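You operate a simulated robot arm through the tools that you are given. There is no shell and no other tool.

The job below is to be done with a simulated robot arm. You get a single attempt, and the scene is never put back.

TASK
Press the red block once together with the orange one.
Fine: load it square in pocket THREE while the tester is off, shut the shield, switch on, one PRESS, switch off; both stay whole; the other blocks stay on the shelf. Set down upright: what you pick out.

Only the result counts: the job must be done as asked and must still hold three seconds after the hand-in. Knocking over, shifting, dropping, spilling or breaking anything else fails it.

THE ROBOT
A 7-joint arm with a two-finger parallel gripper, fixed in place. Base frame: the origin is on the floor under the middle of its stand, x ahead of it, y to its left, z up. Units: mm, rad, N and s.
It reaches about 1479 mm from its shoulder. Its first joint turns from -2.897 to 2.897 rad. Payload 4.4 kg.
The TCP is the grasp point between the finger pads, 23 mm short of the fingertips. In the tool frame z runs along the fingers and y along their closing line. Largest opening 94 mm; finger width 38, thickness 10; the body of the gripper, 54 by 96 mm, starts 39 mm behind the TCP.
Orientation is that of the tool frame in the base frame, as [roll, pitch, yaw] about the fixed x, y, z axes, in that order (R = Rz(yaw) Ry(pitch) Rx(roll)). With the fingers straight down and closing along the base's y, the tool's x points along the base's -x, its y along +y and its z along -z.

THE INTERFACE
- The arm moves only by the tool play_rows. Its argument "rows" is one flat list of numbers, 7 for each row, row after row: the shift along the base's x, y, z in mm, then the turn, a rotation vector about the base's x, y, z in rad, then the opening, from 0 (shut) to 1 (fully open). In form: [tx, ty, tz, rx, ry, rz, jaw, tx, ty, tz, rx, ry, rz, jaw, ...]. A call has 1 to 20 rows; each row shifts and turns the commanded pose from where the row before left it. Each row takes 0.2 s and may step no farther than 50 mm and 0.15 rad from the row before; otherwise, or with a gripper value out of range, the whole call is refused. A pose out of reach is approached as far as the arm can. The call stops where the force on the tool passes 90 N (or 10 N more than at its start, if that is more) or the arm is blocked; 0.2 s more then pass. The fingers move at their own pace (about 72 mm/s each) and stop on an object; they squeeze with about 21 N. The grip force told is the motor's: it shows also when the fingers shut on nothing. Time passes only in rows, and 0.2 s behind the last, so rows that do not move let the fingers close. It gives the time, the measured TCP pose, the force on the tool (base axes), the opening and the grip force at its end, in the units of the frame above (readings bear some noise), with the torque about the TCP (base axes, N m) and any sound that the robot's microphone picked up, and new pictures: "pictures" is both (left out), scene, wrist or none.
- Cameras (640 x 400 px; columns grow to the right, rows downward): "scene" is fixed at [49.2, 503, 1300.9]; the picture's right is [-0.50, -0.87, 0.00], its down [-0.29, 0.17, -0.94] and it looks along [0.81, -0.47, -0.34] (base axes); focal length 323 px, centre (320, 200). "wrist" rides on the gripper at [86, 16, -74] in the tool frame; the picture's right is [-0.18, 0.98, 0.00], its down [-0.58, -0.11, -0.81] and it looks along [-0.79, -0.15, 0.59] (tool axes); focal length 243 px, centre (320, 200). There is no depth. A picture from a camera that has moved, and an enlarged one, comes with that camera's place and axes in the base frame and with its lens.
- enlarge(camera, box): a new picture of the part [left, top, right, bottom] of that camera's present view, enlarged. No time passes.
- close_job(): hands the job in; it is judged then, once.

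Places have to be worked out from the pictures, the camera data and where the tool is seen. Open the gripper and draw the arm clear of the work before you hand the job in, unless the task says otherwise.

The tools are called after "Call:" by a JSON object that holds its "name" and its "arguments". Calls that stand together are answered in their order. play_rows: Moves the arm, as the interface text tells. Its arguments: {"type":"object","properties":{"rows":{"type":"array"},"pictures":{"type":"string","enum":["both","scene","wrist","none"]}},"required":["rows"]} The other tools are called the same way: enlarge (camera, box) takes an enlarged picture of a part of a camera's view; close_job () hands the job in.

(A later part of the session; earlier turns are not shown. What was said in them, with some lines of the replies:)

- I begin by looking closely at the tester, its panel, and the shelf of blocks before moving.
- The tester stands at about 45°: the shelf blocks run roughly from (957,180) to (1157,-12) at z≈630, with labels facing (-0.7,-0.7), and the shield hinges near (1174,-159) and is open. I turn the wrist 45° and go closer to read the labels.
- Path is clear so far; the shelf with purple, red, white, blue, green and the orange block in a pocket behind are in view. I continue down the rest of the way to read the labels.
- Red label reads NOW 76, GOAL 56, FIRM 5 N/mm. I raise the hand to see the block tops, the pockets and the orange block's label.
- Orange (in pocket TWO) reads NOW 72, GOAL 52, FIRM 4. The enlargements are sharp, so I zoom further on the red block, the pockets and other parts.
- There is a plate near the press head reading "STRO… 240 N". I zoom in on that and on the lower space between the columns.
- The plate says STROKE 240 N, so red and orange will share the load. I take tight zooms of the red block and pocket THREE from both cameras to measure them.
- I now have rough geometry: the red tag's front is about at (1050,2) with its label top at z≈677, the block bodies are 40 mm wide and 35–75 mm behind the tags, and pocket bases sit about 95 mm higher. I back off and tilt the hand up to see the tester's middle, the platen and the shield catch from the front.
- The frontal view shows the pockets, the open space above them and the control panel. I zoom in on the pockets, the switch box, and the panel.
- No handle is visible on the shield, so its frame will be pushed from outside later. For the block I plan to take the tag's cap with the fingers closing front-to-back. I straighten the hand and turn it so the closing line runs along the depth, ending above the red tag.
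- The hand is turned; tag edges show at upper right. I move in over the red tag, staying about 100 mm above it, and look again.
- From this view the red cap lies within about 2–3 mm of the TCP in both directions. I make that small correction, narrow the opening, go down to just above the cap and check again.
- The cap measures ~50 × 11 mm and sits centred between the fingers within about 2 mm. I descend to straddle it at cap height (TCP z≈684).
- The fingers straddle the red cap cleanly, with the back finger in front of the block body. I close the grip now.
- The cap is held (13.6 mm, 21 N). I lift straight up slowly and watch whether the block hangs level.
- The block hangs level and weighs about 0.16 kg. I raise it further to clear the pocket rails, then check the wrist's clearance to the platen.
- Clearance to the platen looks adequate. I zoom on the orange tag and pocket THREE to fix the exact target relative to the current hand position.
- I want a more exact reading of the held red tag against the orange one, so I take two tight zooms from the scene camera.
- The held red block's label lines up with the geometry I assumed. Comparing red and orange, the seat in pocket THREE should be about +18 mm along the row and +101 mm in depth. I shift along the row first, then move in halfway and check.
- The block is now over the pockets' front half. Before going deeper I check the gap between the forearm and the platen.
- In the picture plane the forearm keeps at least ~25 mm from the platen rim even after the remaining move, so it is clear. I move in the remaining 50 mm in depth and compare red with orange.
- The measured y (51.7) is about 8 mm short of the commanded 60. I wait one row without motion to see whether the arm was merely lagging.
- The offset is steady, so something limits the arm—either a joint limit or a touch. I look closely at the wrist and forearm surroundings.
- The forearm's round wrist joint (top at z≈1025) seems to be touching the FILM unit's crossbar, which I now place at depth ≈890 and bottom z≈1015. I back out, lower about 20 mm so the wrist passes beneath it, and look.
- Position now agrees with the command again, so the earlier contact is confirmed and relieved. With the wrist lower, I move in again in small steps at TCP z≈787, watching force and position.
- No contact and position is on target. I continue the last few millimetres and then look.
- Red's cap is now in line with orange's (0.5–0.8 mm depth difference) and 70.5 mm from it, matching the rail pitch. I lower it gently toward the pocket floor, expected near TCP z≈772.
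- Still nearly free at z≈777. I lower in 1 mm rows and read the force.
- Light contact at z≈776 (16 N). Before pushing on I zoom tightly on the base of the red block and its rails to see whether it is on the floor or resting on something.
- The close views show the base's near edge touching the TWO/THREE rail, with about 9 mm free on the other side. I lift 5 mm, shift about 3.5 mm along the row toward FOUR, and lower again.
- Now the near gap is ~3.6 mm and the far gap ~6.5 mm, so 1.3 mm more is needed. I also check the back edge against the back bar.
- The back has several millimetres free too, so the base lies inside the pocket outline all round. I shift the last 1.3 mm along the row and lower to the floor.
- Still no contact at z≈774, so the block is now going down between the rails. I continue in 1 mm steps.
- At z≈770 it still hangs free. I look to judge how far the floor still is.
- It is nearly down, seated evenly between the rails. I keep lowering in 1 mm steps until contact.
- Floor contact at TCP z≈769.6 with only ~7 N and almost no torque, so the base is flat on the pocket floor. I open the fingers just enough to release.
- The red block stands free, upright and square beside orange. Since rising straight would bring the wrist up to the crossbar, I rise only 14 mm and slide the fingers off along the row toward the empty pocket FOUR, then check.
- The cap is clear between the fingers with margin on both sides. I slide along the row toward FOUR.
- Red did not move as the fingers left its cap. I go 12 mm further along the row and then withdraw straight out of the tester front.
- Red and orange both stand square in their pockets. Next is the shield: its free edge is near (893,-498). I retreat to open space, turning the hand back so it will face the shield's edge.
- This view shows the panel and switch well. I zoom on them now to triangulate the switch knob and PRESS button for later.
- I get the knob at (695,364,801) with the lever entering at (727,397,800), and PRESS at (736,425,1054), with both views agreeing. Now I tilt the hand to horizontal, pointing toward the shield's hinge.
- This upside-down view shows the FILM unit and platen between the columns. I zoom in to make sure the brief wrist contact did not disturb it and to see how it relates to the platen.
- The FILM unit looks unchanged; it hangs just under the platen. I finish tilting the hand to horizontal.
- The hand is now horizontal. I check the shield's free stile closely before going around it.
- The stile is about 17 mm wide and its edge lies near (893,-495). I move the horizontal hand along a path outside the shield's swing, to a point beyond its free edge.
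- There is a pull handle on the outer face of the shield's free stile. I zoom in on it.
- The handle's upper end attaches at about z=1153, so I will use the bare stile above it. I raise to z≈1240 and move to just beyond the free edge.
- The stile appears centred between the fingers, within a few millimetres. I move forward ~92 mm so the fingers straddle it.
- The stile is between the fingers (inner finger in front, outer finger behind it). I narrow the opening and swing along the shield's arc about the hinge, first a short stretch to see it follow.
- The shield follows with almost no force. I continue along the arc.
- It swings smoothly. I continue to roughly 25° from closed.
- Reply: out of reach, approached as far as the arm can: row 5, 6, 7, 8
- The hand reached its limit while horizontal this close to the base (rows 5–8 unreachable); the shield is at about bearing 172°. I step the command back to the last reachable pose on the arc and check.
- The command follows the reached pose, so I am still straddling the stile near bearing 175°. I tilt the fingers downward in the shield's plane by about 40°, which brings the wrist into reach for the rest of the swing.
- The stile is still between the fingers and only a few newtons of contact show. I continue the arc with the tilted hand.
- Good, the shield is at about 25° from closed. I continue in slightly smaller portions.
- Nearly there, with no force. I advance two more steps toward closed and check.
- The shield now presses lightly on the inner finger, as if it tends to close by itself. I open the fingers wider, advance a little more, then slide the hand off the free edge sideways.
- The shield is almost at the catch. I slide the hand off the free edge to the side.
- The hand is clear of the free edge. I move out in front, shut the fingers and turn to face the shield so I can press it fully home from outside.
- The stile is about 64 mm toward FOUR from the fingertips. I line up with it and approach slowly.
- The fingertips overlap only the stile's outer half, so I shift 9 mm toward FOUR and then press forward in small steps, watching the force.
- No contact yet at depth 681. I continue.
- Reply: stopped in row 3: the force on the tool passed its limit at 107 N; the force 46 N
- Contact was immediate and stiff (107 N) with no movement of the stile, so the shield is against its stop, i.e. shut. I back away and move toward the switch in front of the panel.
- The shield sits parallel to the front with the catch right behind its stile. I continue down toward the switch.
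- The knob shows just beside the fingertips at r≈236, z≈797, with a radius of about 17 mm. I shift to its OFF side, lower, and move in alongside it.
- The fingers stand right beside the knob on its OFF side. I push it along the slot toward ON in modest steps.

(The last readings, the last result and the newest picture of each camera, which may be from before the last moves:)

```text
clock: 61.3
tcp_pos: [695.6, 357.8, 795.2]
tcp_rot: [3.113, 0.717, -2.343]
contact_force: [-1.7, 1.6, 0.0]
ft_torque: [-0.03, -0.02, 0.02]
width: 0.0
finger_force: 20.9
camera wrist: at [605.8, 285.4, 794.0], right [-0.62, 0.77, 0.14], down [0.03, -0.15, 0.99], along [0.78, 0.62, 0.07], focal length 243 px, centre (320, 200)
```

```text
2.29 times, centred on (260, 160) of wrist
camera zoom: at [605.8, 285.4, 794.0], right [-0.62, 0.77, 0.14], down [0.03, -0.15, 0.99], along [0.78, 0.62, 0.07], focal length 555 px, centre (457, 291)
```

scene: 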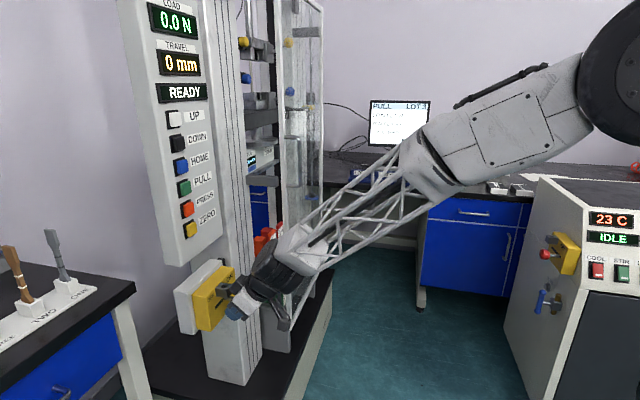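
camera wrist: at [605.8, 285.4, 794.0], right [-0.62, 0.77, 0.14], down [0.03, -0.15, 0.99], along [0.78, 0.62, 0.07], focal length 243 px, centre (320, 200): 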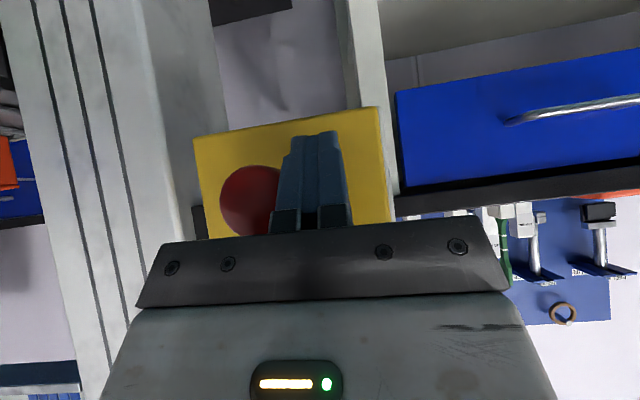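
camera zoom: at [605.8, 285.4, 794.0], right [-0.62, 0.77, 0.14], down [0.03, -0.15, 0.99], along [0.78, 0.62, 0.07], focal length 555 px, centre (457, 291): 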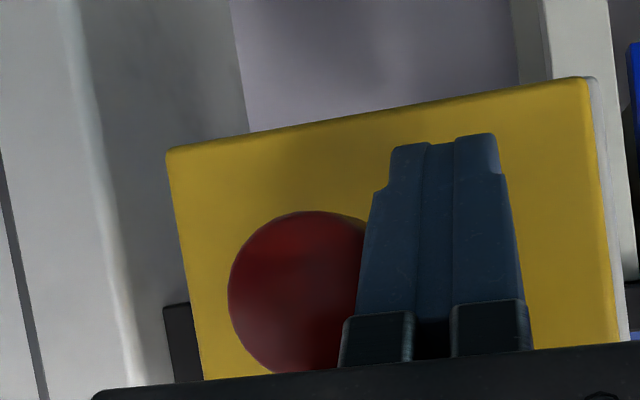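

The panel now reads LOAD 0.0 N, TRAVEL 0 mm, READY: the tester is on. I push the lever the rest of the way to the end of its slot so it sits firmly ON.

Call:
{"name": "play_rows", "arguments": {"rows": [3.5, -3.5, 0, 0, 0, 0, 0, 3.5, -3.5, 0, 0, 0, 0, 0, 3.5, -3.5, 0, 0, 0, 0, 0], "pictures": "none"}}

Call:
{"name": "play_rows", "arguments": {"rows": [2, -2, 0, 0, 0, 0, 0, 2, -2, 0, 0, 0, 0, 0], "pictures": "both"}}

Call:
{"name": "enlarge", "arguments": {"camera": "scene", "box": [180, 230, 300, 340]}}

```text
clock: 62.1
tcp_pos: [705.7, 346.8, 794.9]
tcp_rot: [3.113, 0.714, -2.341]
contact_force: [0.2, 0.2, -0.1]
ft_torque: [0.0, 0.02, -0.01]
width: 0.0
finger_force: 20.9
```

```text
clock: 62.7
tcp_pos: [708.8, 343.5, 794.3]
tcp_rot: [3.113, 0.713, -2.342]
contact_force: [0.6, -0.3, -0.1]
ft_torque: [0.0, 0.02, -0.03]
width: 0.2
finger_force: 20.4
camera wrist: at [619.8, 270.9, 793.6], right [-0.62, 0.77, 0.14], down [0.03, -0.15, 0.99], along [0.78, 0.62, 0.07], focal length 243 px, centre (320, 200)
```

scene: 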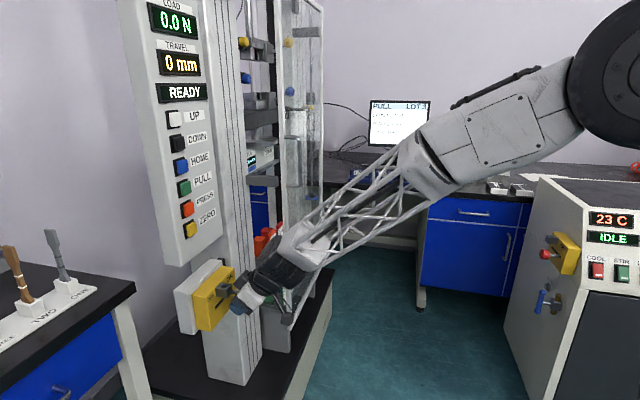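
wrist: 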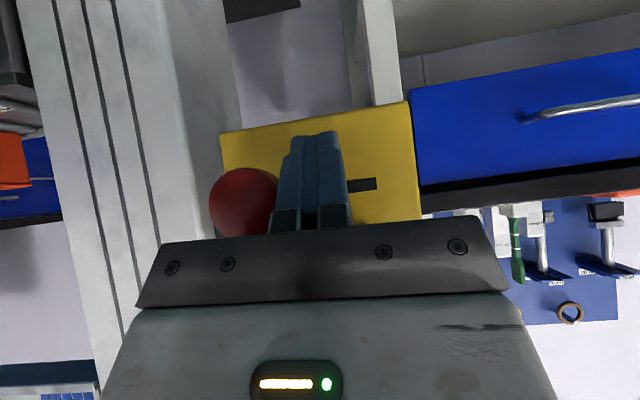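

```text
3.64 times, centred on (240, 285) of scene
camera zoom: at [49.2, 503.0, 1300.9], right [-0.5, -0.87, 0.0], down [-0.29, 0.17, -0.94], along [0.81, -0.47, -0.34], focal length 1174 px, centre (611, -109)
```

zoom: 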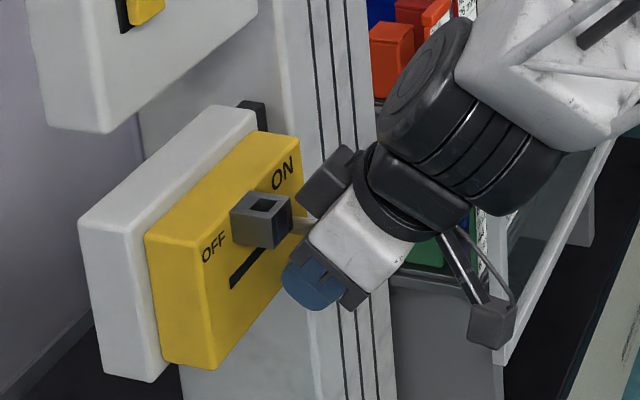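

The knob snapped to the ON end (r≈300) and READY is shown. I withdraw from the switch, level the hand somewhat, and move up in front of the PRESS button.

Call:
{"name": "play_rows", "arguments": {"rows": [-15, -15, 0, 0, 0, 0, 0, -15, -15, 0, 0, 0, 0, 0, -15, -15, 20, 0, 0, 0, 0, -4.5, 4.5, 40, 0.099, -0.099, 0, 0, -4.5, 4.5, 40, 0.099, -0.099, 0, 0, -4.5, 4.5, 40, 0.099, -0.099, 0, 0, -4.5, 4.5, 40, 0, 0, 0, 0, -4.5, 4.5, 40, 0, 0, 0, 0, -4.5, 4.5, 40, 0, 0, -0.05, 0], "pictures": "both"}}

Call:
{"name": "enlarge", "arguments": {"camera": "wrist", "box": [200, 0, 520, 240]}}

Call:
{"name": "enlarge", "arguments": {"camera": "scene", "box": [120, 150, 300, 330]}}

```text
clock: 64.7
tcp_pos: [638.1, 326.2, 1053.9]
tcp_rot: [3.126, 1.132, -2.384]
contact_force: [-0.1, -0.2, -1.0]
ft_torque: [0.0, -0.05, -0.02]
width: 0.2
finger_force: 21.3
camera wrist: at [552.1, 264.3, 1006.4], right [-0.63, 0.76, 0.17], down [-0.27, -0.42, 0.87], along [0.73, 0.5, 0.47], focal length 243 px, centre (320, 200)
```

scene: 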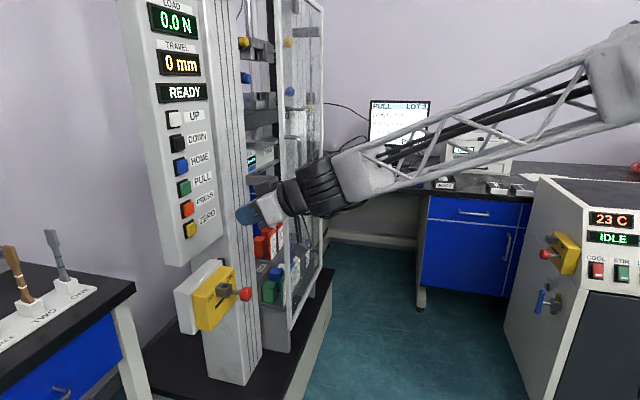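
wrist: 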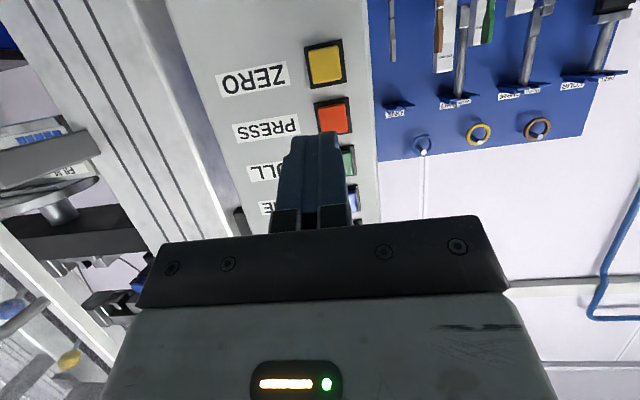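

```text
1.67 times, centred on (360, 120) of wrist
camera zoom: at [552.1, 264.3, 1006.4], right [-0.63, 0.76, 0.17], down [-0.27, -0.42, 0.87], along [0.73, 0.5, 0.47], focal length 404 px, centre (253, 333)
```

zoom: 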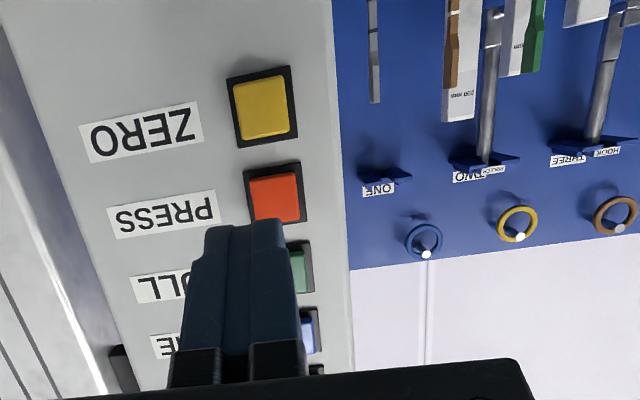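

```text
2.22 times, centred on (210, 240) of scene
camera zoom: at [49.2, 503.0, 1300.9], right [-0.5, -0.87, 0.0], down [-0.29, 0.17, -0.94], along [0.81, -0.47, -0.34], focal length 718 px, centre (564, 111)
```

zoom: 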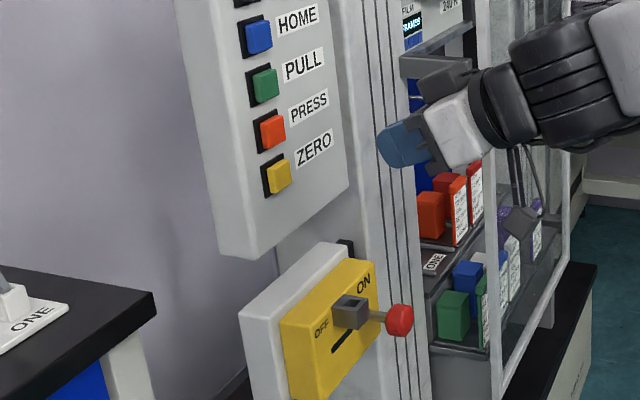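

The lever sits at the ON end and the PRESS button is straight ahead (r≈220.7, z≈1051). I approach it with the closed fingertips.

Call:
{"name": "play_rows", "arguments": {"rows": [10, 10, 0, 0, 0, 0, 0, 10, 10, 0, 0, 0, 0, 0, 10, 10, 0, 0, 0, 0, 0, 10, 10, 0, 0, 0, 0, 0, 10, 10, -1, 0, 0, 0, 0, 10, 10, -1, 0, 0, 0, 0], "pictures": "both"}}

Call:
{"name": "enlarge", "arguments": {"camera": "wrist", "box": [240, 60, 400, 180]}}

Call:
{"name": "enlarge", "arguments": {"camera": "scene", "box": [150, 160, 250, 260]}}

```text
clock: 66.1
tcp_pos: [696.7, 386.4, 1053.0]
tcp_rot: [3.125, 1.135, -2.381]
contact_force: [-0.4, -0.4, -0.8]
ft_torque: [0.0, -0.01, 0.04]
width: 0.1
finger_force: 20.9
camera wrist: at [611.7, 325.4, 1005.4], right [-0.63, 0.76, 0.17], down [-0.27, -0.42, 0.87], along [0.73, 0.5, 0.47], focal length 243 px, centre (320, 200)
```

scene: 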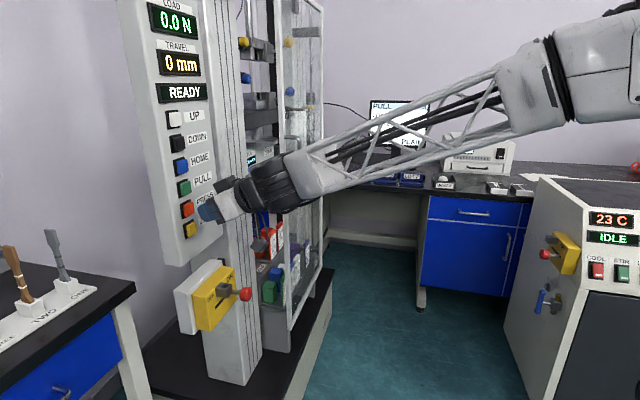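
wrist: 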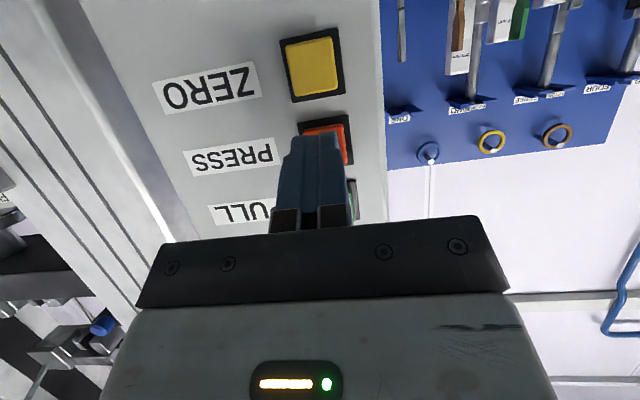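

```text
3.33 times, centred on (320, 120) of wrist
camera zoom: at [611.7, 325.4, 1005.4], right [-0.63, 0.76, 0.17], down [-0.27, -0.42, 0.87], along [0.73, 0.5, 0.47], focal length 809 px, centre (320, 467)
```

zoom: 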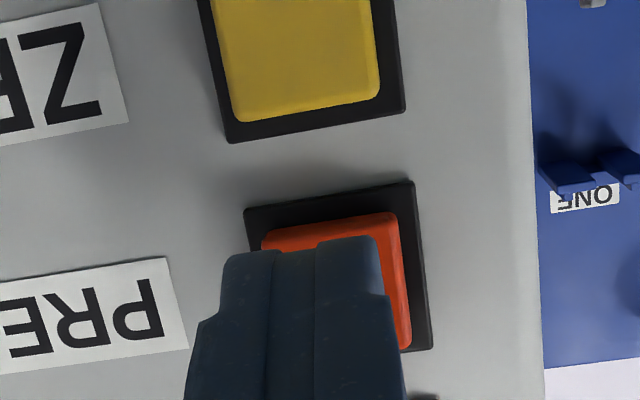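

```text
4.00 times, centred on (200, 210) of scene
camera zoom: at [49.2, 503.0, 1300.9], right [-0.5, -0.87, 0.0], down [-0.29, 0.17, -0.94], along [0.81, -0.47, -0.34], focal length 1292 px, centre (800, 160)
```

zoom: 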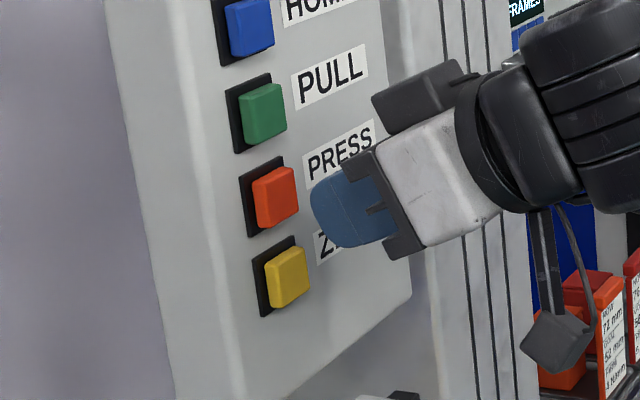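

The tip is aligned with PRESS and about 20–30 mm away. I creep forward, reading force.

Call:
{"name": "play_rows", "arguments": {"rows": [3, 3, 0, 0, 0, 0, 0, 3, 3, 0, 0, 0, 0, 0, 3, 3, 0, 0, 0, 0, 0, 2, 2, 0, 0, 0, 0, 0], "pictures": "none"}}

Call:
{"name": "enlarge", "arguments": {"camera": "scene", "box": [150, 160, 250, 260]}}

```text
clock: 67.1
tcp_pos: [708.3, 397.0, 1053.1]
tcp_rot: [3.126, 1.134, -2.381]
contact_force: [0.2, -0.2, 0.2]
ft_torque: [-0.01, -0.01, 0.04]
width: 0.2
finger_force: 21.2
```

```text
4.00 times, centred on (200, 210) of scene
camera zoom: at [49.2, 503.0, 1300.9], right [-0.5, -0.87, 0.0], down [-0.29, 0.17, -0.94], along [0.81, -0.47, -0.34], focal length 1292 px, centre (800, 160)
```

zoom: 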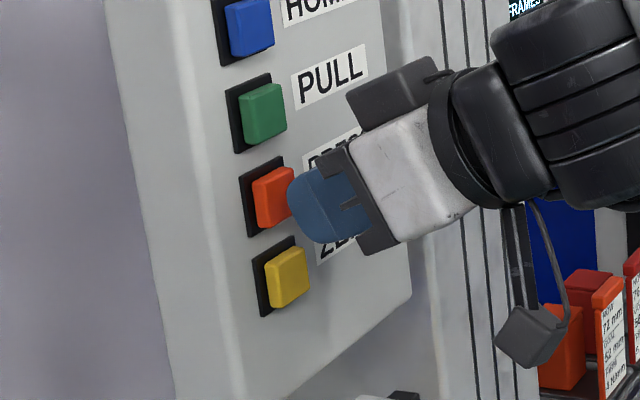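

The tip is just in front of the button face. I go on in ~1.5–2 mm steps.

Call:
{"name": "play_rows", "arguments": {"rows": [1.4, 1.4, 0, 0, 0, 0, 0, 1.4, 1.4, 0, 0, 0, 0, 0], "pictures": "none"}}

Call:
{"name": "play_rows", "arguments": {"rows": [1.4, 1.4, 0, 0, 0, 0, 0, 1.4, 1.4, 0, 0, 0, 0, 0], "pictures": "none"}}

```text
clock: 67.7
tcp_pos: [709.3, 398.7, 1053.8]
tcp_rot: [3.127, 1.135, -2.384]
contact_force: [-1.2, -1.0, -0.5]
ft_torque: [-0.04, 0.0, -0.02]
width: 0.2
finger_force: 20.8
```

```text
clock: 68.3
tcp_pos: [713.5, 401.6, 1053.8]
tcp_rot: [3.128, 1.135, -2.383]
contact_force: [-3.3, -3.5, 1.9]
ft_torque: [0.07, -0.08, 0.01]
width: 0.2
finger_force: 20.7
heard: click
```

A click was heard: the button has been pressed. I draw back from it and watch the display.

Call:
{"name": "play_rows", "arguments": {"rows": [-4, -4, 0, 0, 0, 0, 0, -6, -6, 0, 0, 0, 0, 0, -8, -8, 0, 0, 0, 0, 0], "pictures": "scene"}}

Call:
{"name": "enlarge", "arguments": {"camera": "scene", "box": [110, 0, 330, 140]}}

Call:
{"name": "enlarge", "arguments": {"camera": "scene", "box": [230, 100, 330, 280]}}

```text
clock: 69.1
tcp_pos: [694.9, 386.0, 1052.9]
tcp_rot: [3.126, 1.132, -2.382]
contact_force: [0.6, 0.8, -0.1]
ft_torque: [0.02, -0.05, -0.01]
width: 0.0
finger_force: 21.4
```

scene: 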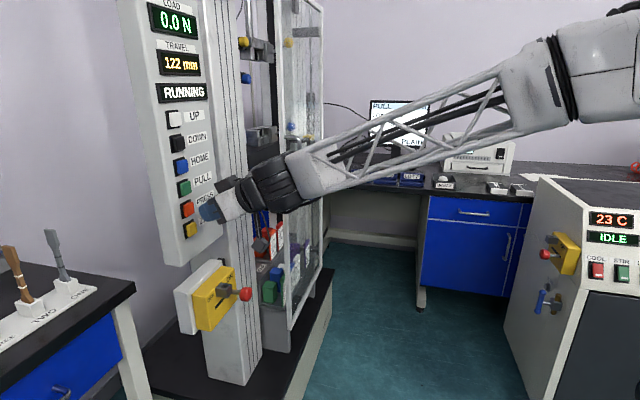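

```text
2.86 times, centred on (220, 70) of scene
camera zoom: at [49.2, 503.0, 1300.9], right [-0.5, -0.87, 0.0], down [-0.29, 0.17, -0.94], along [0.81, -0.47, -0.34], focal length 923 px, centre (606, 571)
```

zoom: 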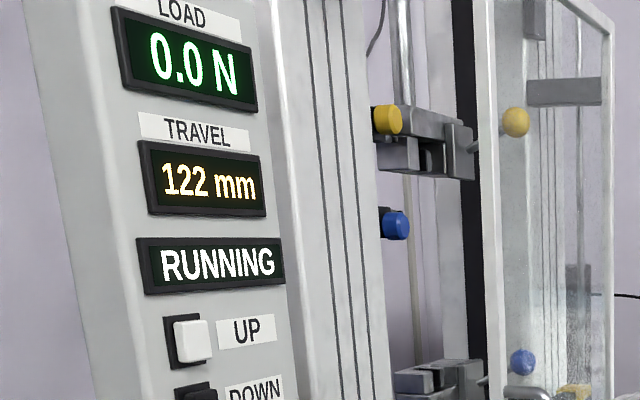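

```text
2.22 times, centred on (280, 190) of scene
camera zoom: at [49.2, 503.0, 1300.9], right [-0.5, -0.87, 0.0], down [-0.29, 0.17, -0.94], along [0.81, -0.47, -0.34], focal length 718 px, centre (409, 222)
```

zoom: 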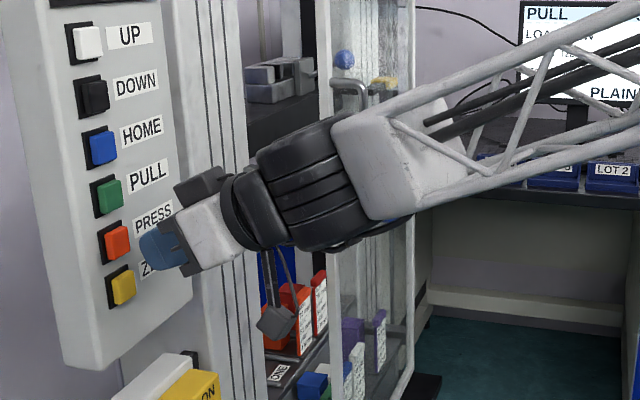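

The tester is RUNNING, with the crosshead at 122 mm travel. I back further from the panel and wait while it presses.

Call:
{"name": "play_rows", "arguments": {"rows": [-15, -15, 0, 0, 0, 0, 0, -15, -15, 0, 0, 0, 0, 0, -15, -15, 0, 0, 0, 0, 0, 0, 0, 0, 0, 0, 0, 0, 0, 0, 0, 0, 0, 0, 0], "pictures": "scene"}}

Call:
{"name": "enlarge", "arguments": {"camera": "scene", "box": [110, 0, 330, 140]}}

Call:
{"name": "enlarge", "arguments": {"camera": "scene", "box": [230, 140, 330, 280]}}

```text
clock: 70.3
tcp_pos: [651.8, 337.9, 1052.6]
tcp_rot: [3.125, 1.134, -2.382]
contact_force: [0.4, -0.2, 0.1]
ft_torque: [0.0, -0.02, 0.01]
width: 0.0
finger_force: 20.9
```

scene: 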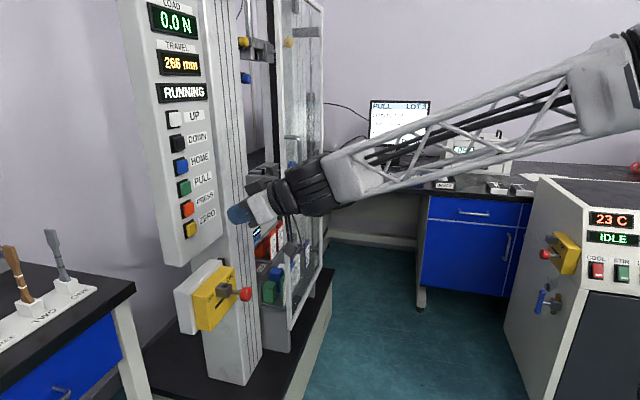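

```text
2.86 times, centred on (220, 70) of scene
camera zoom: at [49.2, 503.0, 1300.9], right [-0.5, -0.87, 0.0], down [-0.29, 0.17, -0.94], along [0.81, -0.47, -0.34], focal length 923 px, centre (606, 571)
```

zoom: 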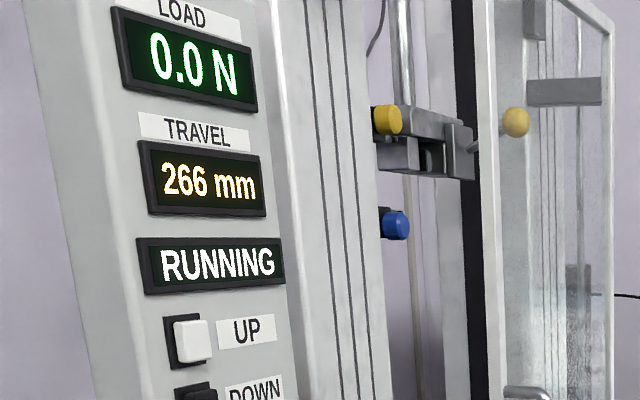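

```text
2.86 times, centred on (280, 210) of scene
camera zoom: at [49.2, 503.0, 1300.9], right [-0.5, -0.87, 0.0], down [-0.29, 0.17, -0.94], along [0.81, -0.47, -0.34], focal length 923 px, centre (434, 171)
```

zoom: 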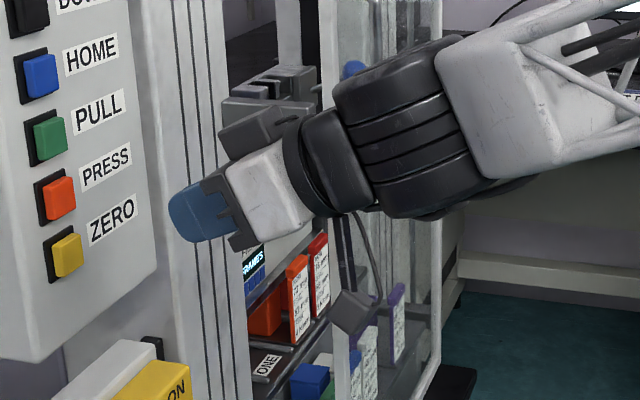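

The press head descends together with the FILM unit. I keep the arm still and wait for the pressing to finish.

Call:
{"name": "play_rows", "arguments": {"rows": [0, 0, 0, 0, 0, 0, 0, 0, 0, 0, 0, 0, 0, 0, 0, 0, 0, 0, 0, 0, 0, 0, 0, 0, 0, 0, 0, 0], "pictures": "scene"}}

Call:
{"name": "enlarge", "arguments": {"camera": "scene", "box": [110, 0, 330, 140]}}

Call:
{"name": "enlarge", "arguments": {"camera": "scene", "box": [240, 200, 330, 280]}}

```text
clock: 71.3
tcp_pos: [651.7, 339.8, 1053.8]
tcp_rot: [3.125, 1.135, -2.382]
contact_force: [0.0, -0.5, -0.2]
ft_torque: [-0.01, -0.02, 0.02]
width: 0.0
finger_force: 21.7
```

scene: 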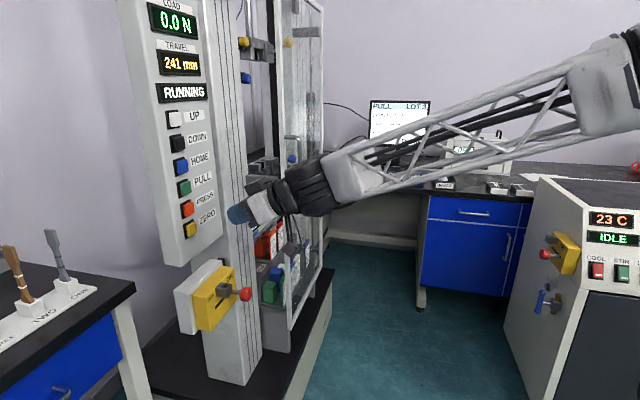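

```text
2.86 times, centred on (220, 70) of scene
camera zoom: at [49.2, 503.0, 1300.9], right [-0.5, -0.87, 0.0], down [-0.29, 0.17, -0.94], along [0.81, -0.47, -0.34], focal length 923 px, centre (606, 571)
```

zoom: 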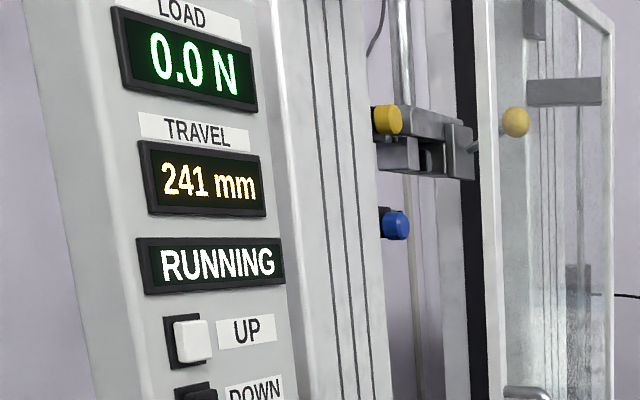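

```text
5.00 times, centred on (285, 240) of scene
camera zoom: at [49.2, 503.0, 1300.9], right [-0.5, -0.87, 0.0], down [-0.29, 0.17, -0.94], along [0.81, -0.47, -0.34], focal length 1615 px, centre (495, 0)
```

zoom: 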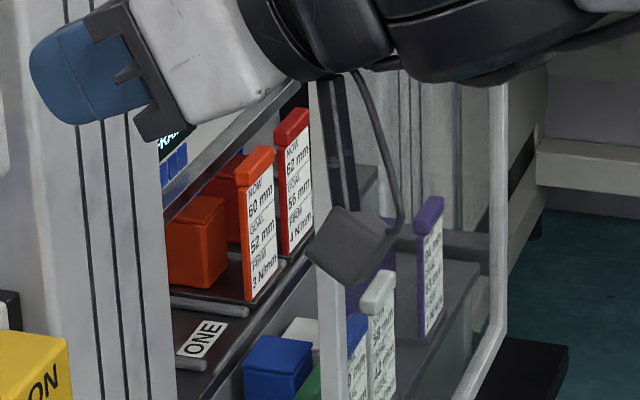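

The press has acted: red now reads NOW 62 mm and orange NOW 60 mm, both standing, and the head is returning. While it runs back I move toward the ON side of the switch knob, keeping clear of it.

Call:
{"name": "play_rows", "arguments": {"rows": [9.1, -12.9, -20, -0.099, 0.099, 0, 0, 9.1, -12.9, -30, -0.099, 0.099, 0, 0, 9.1, -12.9, -35, -0.099, 0.099, 0, 0, 9.1, -12.9, -35, 0, 0, 0, 0, 9.1, -12.9, -35, 0, 0, 0, 0, 9.1, -12.9, -35, 0, 0, 0, 0, 9.1, -12.9, -35, 0, 0, 0, 0, 9.3, -12.7, -33, 0, 0, 0, 0], "pictures": "both"}}

Call:
{"name": "enlarge", "arguments": {"camera": "scene", "box": [110, 0, 330, 140]}}

Call:
{"name": "enlarge", "arguments": {"camera": "scene", "box": [180, 220, 320, 340]}}

Call:
{"name": "enlarge", "arguments": {"camera": "wrist", "box": [200, 0, 480, 240]}}

```text
clock: 73.1
tcp_pos: [725.0, 236.0, 794.9]
tcp_rot: [-3.14, 0.715, -2.37]
contact_force: [-0.3, -0.7, -0.2]
ft_torque: [0.0, -0.03, -0.03]
width: 0.1
finger_force: 21.3
camera wrist: at [633.1, 167.4, 793.9], right [-0.59, 0.8, 0.12], down [0.01, -0.14, 0.99], along [0.81, 0.58, 0.07], focal length 243 px, centre (320, 200)
```

scene: 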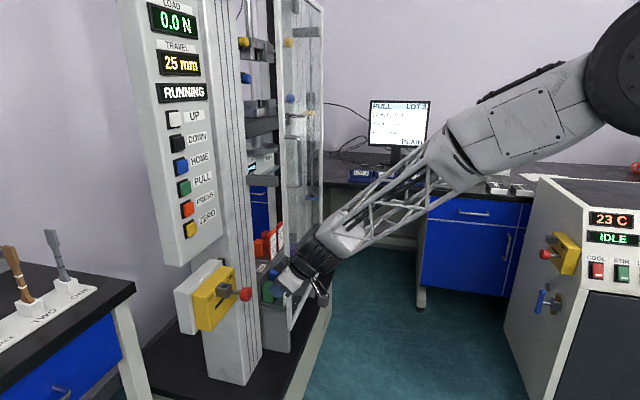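
wrist: 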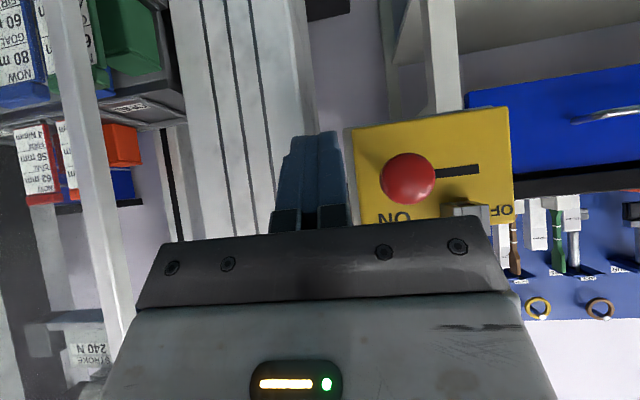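

```text
2.86 times, centred on (220, 70) of scene
camera zoom: at [49.2, 503.0, 1300.9], right [-0.5, -0.87, 0.0], down [-0.29, 0.17, -0.94], along [0.81, -0.47, -0.34], focal length 923 px, centre (606, 571)
```

zoom: 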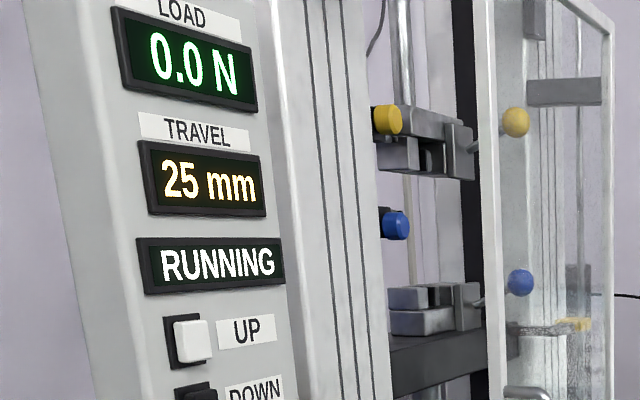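

```text
3.33 times, centred on (250, 280) of scene
camera zoom: at [49.2, 503.0, 1300.9], right [-0.5, -0.87, 0.0], down [-0.29, 0.17, -0.94], along [0.81, -0.47, -0.34], focal length 1076 px, centre (553, -67)
```

zoom: 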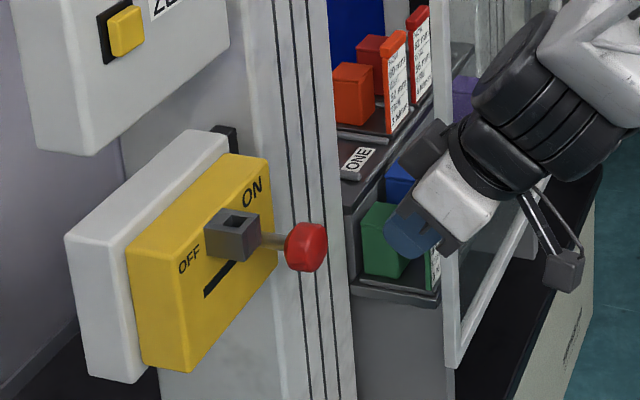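

```text
1.67 times, centred on (340, 120) of wrist
camera zoom: at [633.1, 167.4, 793.9], right [-0.59, 0.8, 0.12], down [0.01, -0.14, 0.99], along [0.81, 0.58, 0.07], focal length 404 px, centre (287, 333)
```

zoom: 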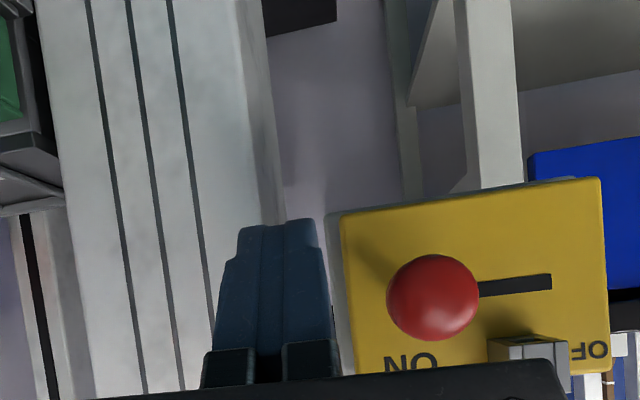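

The head is almost back up (25 mm). The knob is at r≈294; I move in alongside it on its ON side while the run ends.

Call:
{"name": "play_rows", "arguments": {"rows": [9.3, 9.3, 0, 0, 0, 0, 0, 9.3, 9.3, 0, 0, 0, 0, 0, 9.3, 9.3, 0, 0, 0, 0, 0, 9.3, 9.3, 0, 0, 0, 0, 0, 9.3, 9.3, 0, 0, 0, 0, 0], "pictures": "both"}}

Call:
{"name": "enlarge", "arguments": {"camera": "scene", "box": [110, 0, 330, 140]}}

Call:
{"name": "enlarge", "arguments": {"camera": "wrist", "box": [200, 0, 480, 240]}}

Call:
{"name": "enlarge", "arguments": {"camera": "scene", "box": [180, 220, 320, 340]}}

```text
clock: 74.3
tcp_pos: [771.5, 283.6, 794.8]
tcp_rot: [3.139, 0.715, -2.369]
contact_force: [0.3, -0.3, -0.2]
ft_torque: [0.02, -0.01, 0.01]
width: 0.0
finger_force: 21.0
camera wrist: at [678.4, 214.8, 793.8], right [-0.59, 0.8, 0.12], down [0.01, -0.14, 0.99], along [0.81, 0.58, 0.07], focal length 243 px, centre (320, 200)
```

scene: 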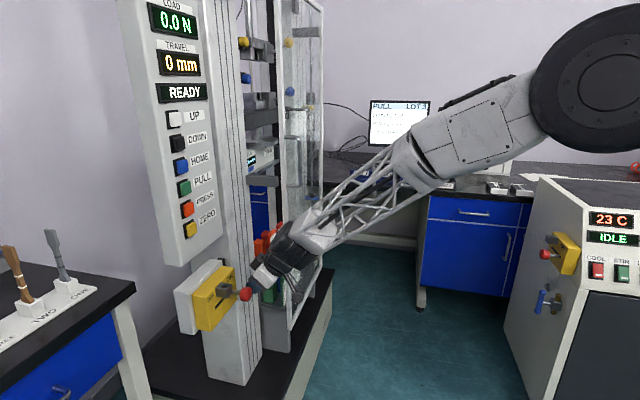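
wrist: 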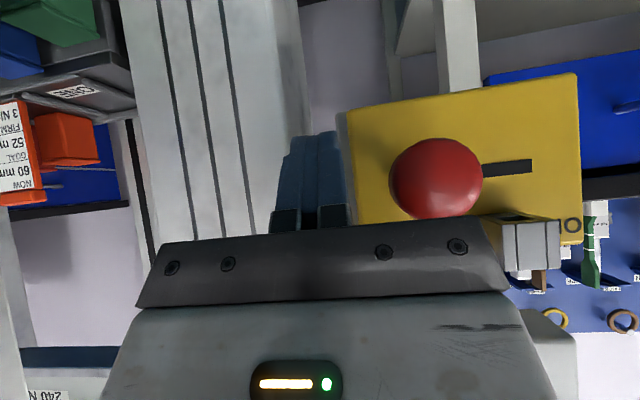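

```text
2.86 times, centred on (220, 70) of scene
camera zoom: at [49.2, 503.0, 1300.9], right [-0.5, -0.87, 0.0], down [-0.29, 0.17, -0.94], along [0.81, -0.47, -0.34], focal length 923 px, centre (606, 571)
```

zoom: 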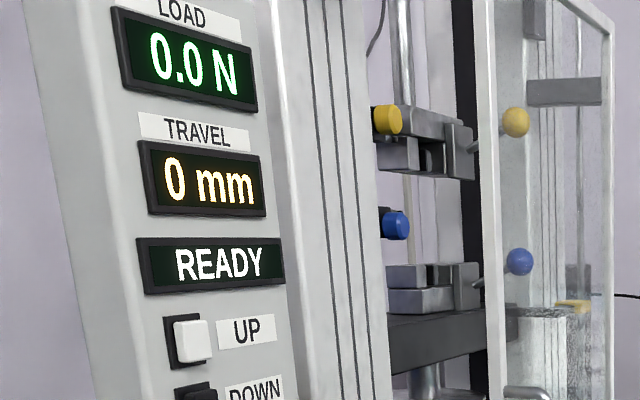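

```text
1.67 times, centred on (340, 120) of wrist
camera zoom: at [678.4, 214.8, 793.8], right [-0.59, 0.8, 0.12], down [0.01, -0.14, 0.99], along [0.81, 0.58, 0.07], focal length 404 px, centre (287, 333)
```

zoom: 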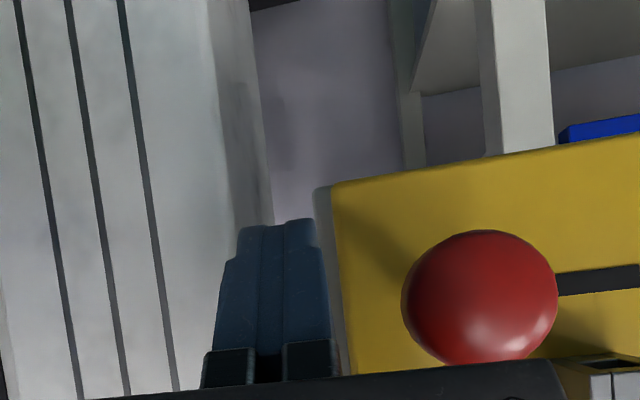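

```text
3.33 times, centred on (250, 280) of scene
camera zoom: at [49.2, 503.0, 1300.9], right [-0.5, -0.87, 0.0], down [-0.29, 0.17, -0.94], along [0.81, -0.47, -0.34], focal length 1076 px, centre (553, -67)
```

zoom: 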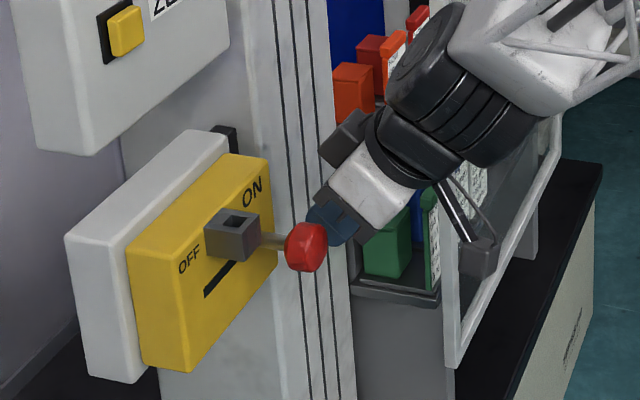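

Status is READY with travel 0, so the stroke is complete. I push the lever back toward OFF.

Call:
{"name": "play_rows", "arguments": {"rows": [-4.5, 4.5, 0, 0, 0, 0, 0, -4.5, 4.5, 0, 0, 0, 0, 0, -4.5, 4.5, 0, 0, 0, 0, 0, -4.5, 4.5, 0, 0, 0, 0, 0, -4.5, 4.5, 0, 0, 0, 0, 0, -4.5, 4.5, 0, 0, 0, 0, 0, -4.5, 4.5, 0, 0, 0, 0, 0, -4.5, 4.5, 0, 0, 0, 0, 0], "pictures": "both"}}

Call:
{"name": "enlarge", "arguments": {"camera": "scene", "box": [180, 220, 320, 340]}}

```text
clock: 76.1
tcp_pos: [733.7, 318.4, 796.5]
tcp_rot: [3.14, 0.712, -2.37]
contact_force: [1.0, -0.2, 0.7]
ft_torque: [0.04, -0.01, 0.01]
width: 0.0
finger_force: 21.2
camera wrist: at [641.0, 250.3, 793.9], right [-0.59, 0.8, 0.12], down [0.01, -0.14, 0.99], along [0.81, 0.58, 0.07], focal length 243 px, centre (320, 200)
```

scene: 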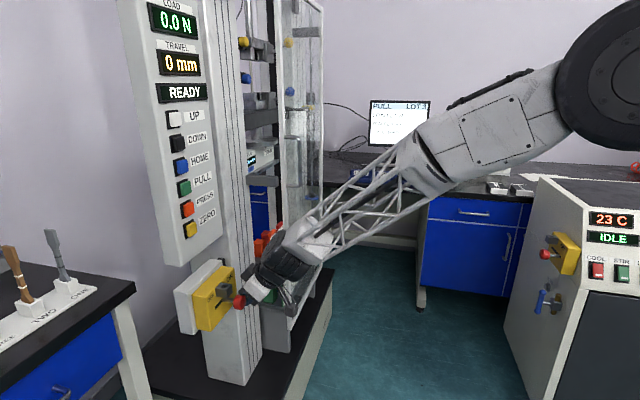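
wrist: 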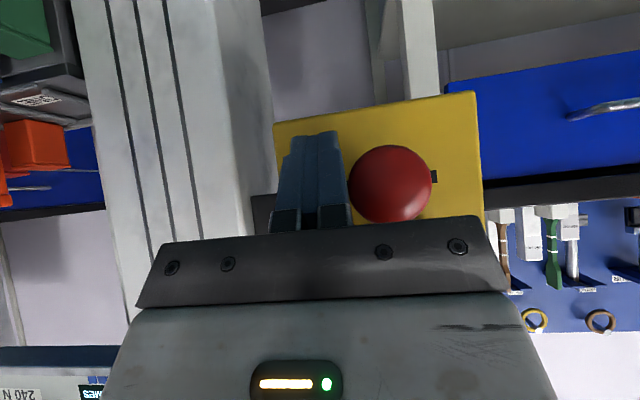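

```text
3.33 times, centred on (250, 280) of scene
camera zoom: at [49.2, 503.0, 1300.9], right [-0.5, -0.87, 0.0], down [-0.29, 0.17, -0.94], along [0.81, -0.47, -0.34], focal length 1076 px, centre (553, -67)
```

zoom: 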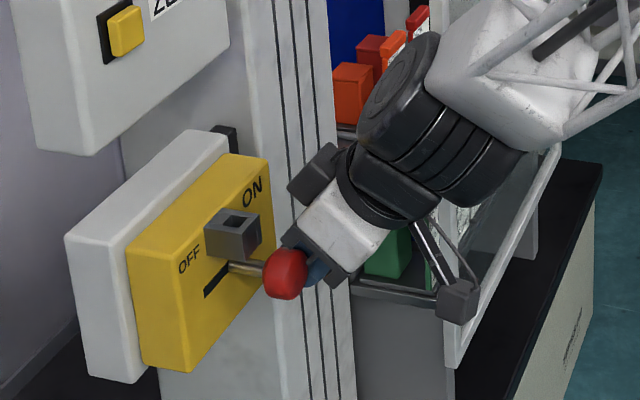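

The knob is moving back, about halfway along the slot. I keep pushing it toward OFF.

Call:
{"name": "play_rows", "arguments": {"rows": [-4, 4, 0, 0, 0, 0, 0, -4, 4, 0, 0, 0, 0, 0, -4, 4, 0, 0, 0, 0, 0, -4, 4, 0, 0, 0, 0, 0], "pictures": "both"}}

Call:
{"name": "enlarge", "arguments": {"camera": "scene", "box": [180, 220, 320, 340]}}

```text
clock: 77.1
tcp_pos: [718.9, 334.9, 794.8]
tcp_rot: [3.139, 0.714, -2.37]
contact_force: [-0.7, -0.3, 0.1]
ft_torque: [0.0, 0.04, -0.02]
width: 0.0
finger_force: 21.3
camera wrist: at [626.0, 266.0, 793.6], right [-0.59, 0.8, 0.12], down [0.01, -0.14, 0.99], along [0.81, 0.58, 0.07], focal length 243 px, centre (320, 200)
```

scene: 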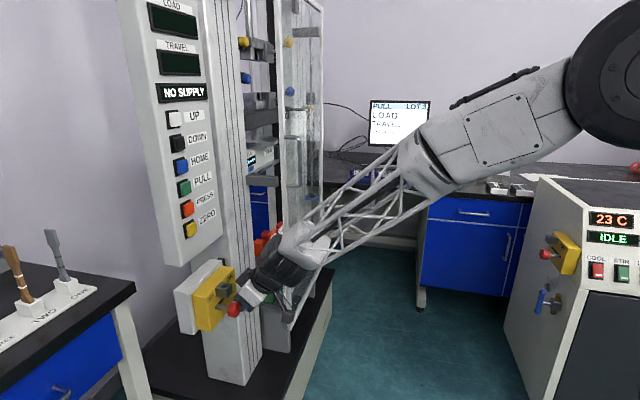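
wrist: 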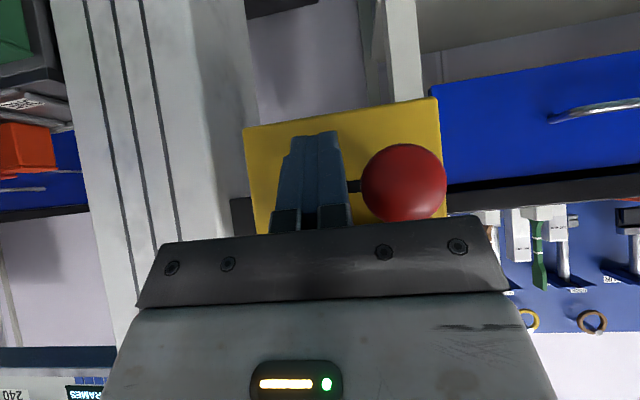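

```text
3.33 times, centred on (250, 280) of scene
camera zoom: at [49.2, 503.0, 1300.9], right [-0.5, -0.87, 0.0], down [-0.29, 0.17, -0.94], along [0.81, -0.47, -0.34], focal length 1076 px, centre (553, -67)
```

zoom: 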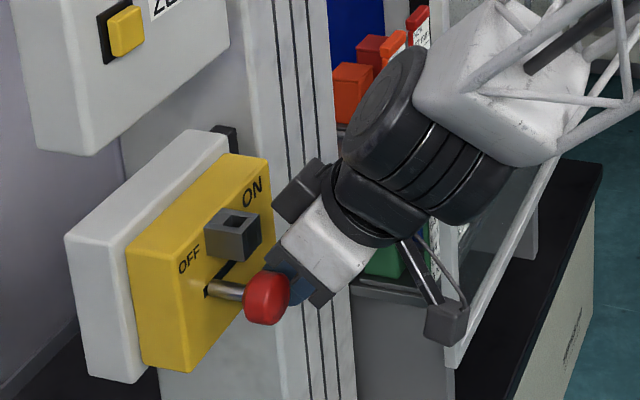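

The display reads NO SUPPLY and the lever has snapped to OFF. I withdraw the hand straight back, open the fingers and move to the clear middle area.

Call:
{"name": "play_rows", "arguments": {"rows": [-14, -14, 0, 0, 0, 0, 0, -14, -14, 0, 0, 0, 0, 0, -14, -14, 0, 0, 0, 0, 0, -14, -14, 0, 0, 0, 0, 0.2, -5, -30, 25, 0, 0, 0, 0.5, -5, -30, 25, 0, 0, 0, 0.7, -5, -30, 25, 0, 0, 0, 0.7, -5, -30, 25, 0, 0, 0, 0.7, -5, -30, 25, 0, 0, 0, 0.7, -5, -30, 25, 0, 0, 0, 0.7, -5, -30, 25, 0, 0, 0, 0.7, -5, -30, 25, 0, 0, 0, 0.7, -5, -30, 25, 0, 0, 0, 0.7], "pictures": "both"}}

Call:
{"name": "enlarge", "arguments": {"camera": "scene", "box": [240, 200, 340, 300]}}

Call:
{"name": "enlarge", "arguments": {"camera": "wrist", "box": [160, 0, 480, 240]}}

Call:
{"name": "enlarge", "arguments": {"camera": "scene", "box": [110, 0, 330, 140]}}

Call:
{"name": "enlarge", "arguments": {"camera": "scene", "box": [180, 230, 340, 350]}}

```text
clock: 79.9
tcp_pos: [617.3, 9.7, 1019.7]
tcp_rot: [3.14, 0.713, -2.369]
contact_force: [0.4, -0.9, -0.7]
ft_torque: [-0.01, 0.01, -0.02]
width: 65.7
finger_force: 0.0
camera wrist: at [525.7, -59.1, 1018.9], right [-0.59, 0.8, 0.12], down [0.01, -0.14, 0.99], along [0.81, 0.58, 0.07], focal length 243 px, centre (320, 200)
```

scene: 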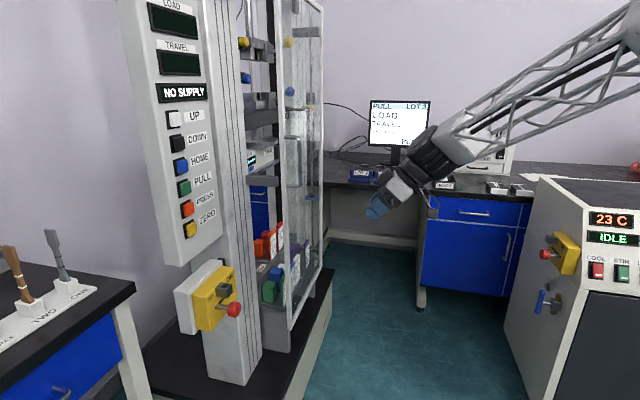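
wrist: 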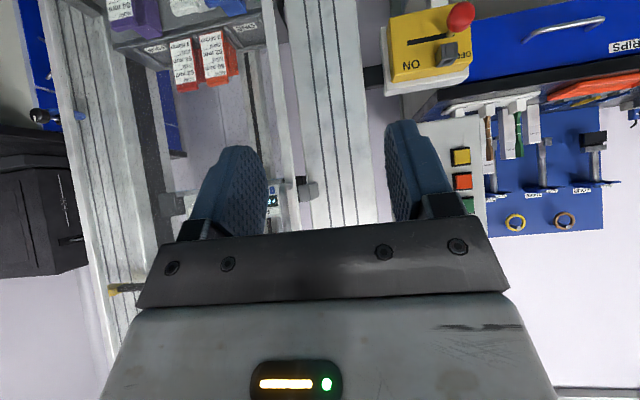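

```text
4.00 times, centred on (290, 250) of scene
camera zoom: at [49.2, 503.0, 1300.9], right [-0.5, -0.87, 0.0], down [-0.29, 0.17, -0.94], along [0.81, -0.47, -0.34], focal length 1292 px, centre (440, 0)
```

zoom: 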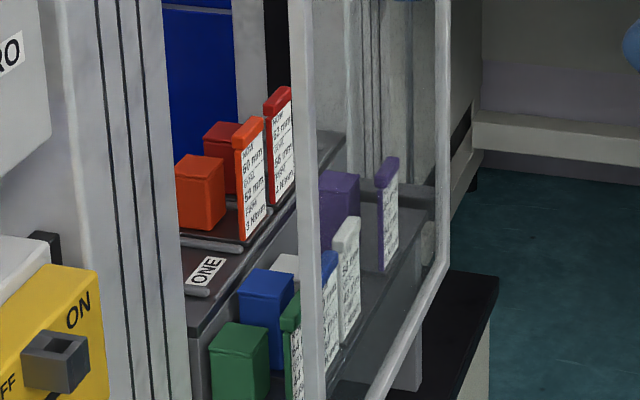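

```text
1.67 times, centred on (320, 120) of wrist
camera zoom: at [525.7, -59.1, 1018.9], right [-0.59, 0.8, 0.12], down [0.01, -0.14, 0.99], along [0.81, 0.58, 0.07], focal length 404 px, centre (320, 333)
```

zoom: 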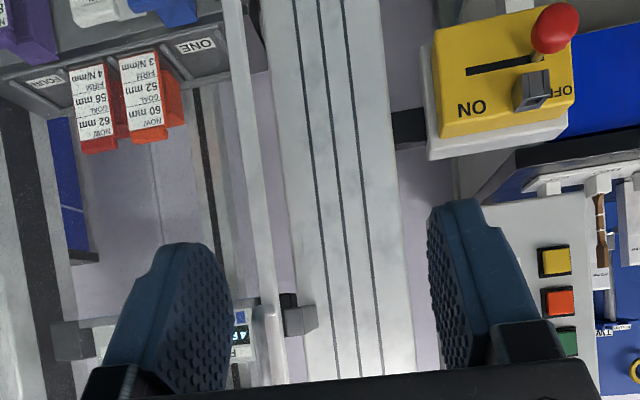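

```text
2.86 times, centred on (220, 70) of scene
camera zoom: at [49.2, 503.0, 1300.9], right [-0.5, -0.87, 0.0], down [-0.29, 0.17, -0.94], along [0.81, -0.47, -0.34], focal length 923 px, centre (606, 571)
```

zoom: 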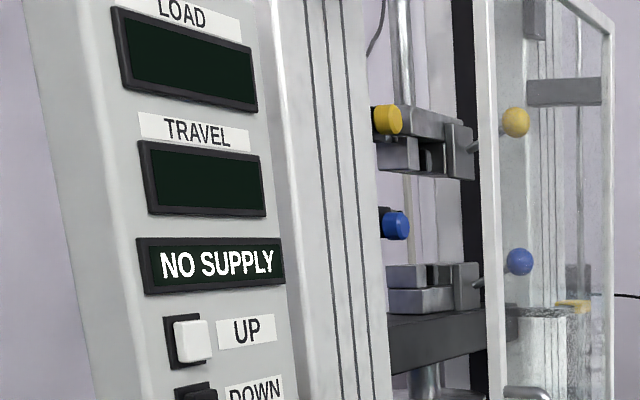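

```text
3.33 times, centred on (260, 290) of scene
camera zoom: at [49.2, 503.0, 1300.9], right [-0.5, -0.87, 0.0], down [-0.29, 0.17, -0.94], along [0.81, -0.47, -0.34], focal length 1076 px, centre (520, -100)
```

zoom: 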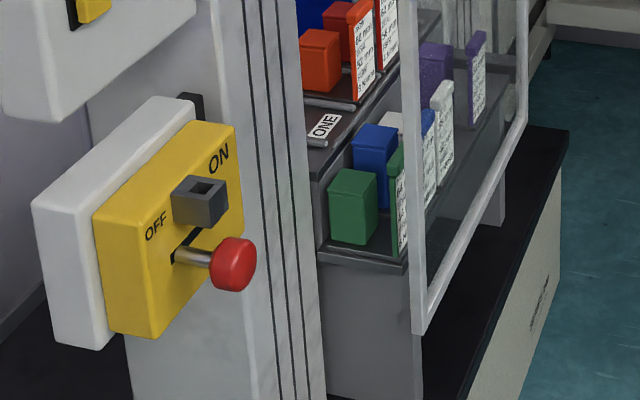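

All checks out: red (NOW 62) and orange (NOW 60) stand whole in THREE and TWO. The other four blocks are on the shelf, the shield is shut, the lever is OFF with NO SUPPLY shown, and the arm is clear with open fingers. I hand the job in.

Call:
{"name": "close_job", "arguments": {}}

```text
The job is handed in.
```

I pressed the red block once together with the orange one and handed the job in. The tool confirmed only that it was handed in; it gave no verdict.

- **Loading:** Red went square into pocket THREE while the tester was off, next to orange in pocket TWO.
- **Shield:** I shut it before switching on. The tester then showed READY.
- **Press:** I pressed PRESS once and heard one click. The tester ran, and the head came back up to 0 mm. I then switched off, and the panel shows NO SUPPLY.
- **Result:** Both blocks look whole and upright. Red now reads 62 mm and orange 60 mm. Neither has reached the goal on its label (56 and 52 mm), but you asked for one press only.
- **Other blocks:** Purple, white, blue and green are still on the shelf.

While I was loading red, the robot's wrist briefly touched the FILM unit and I backed off. It looked unchanged afterwards and worked normally during the press.
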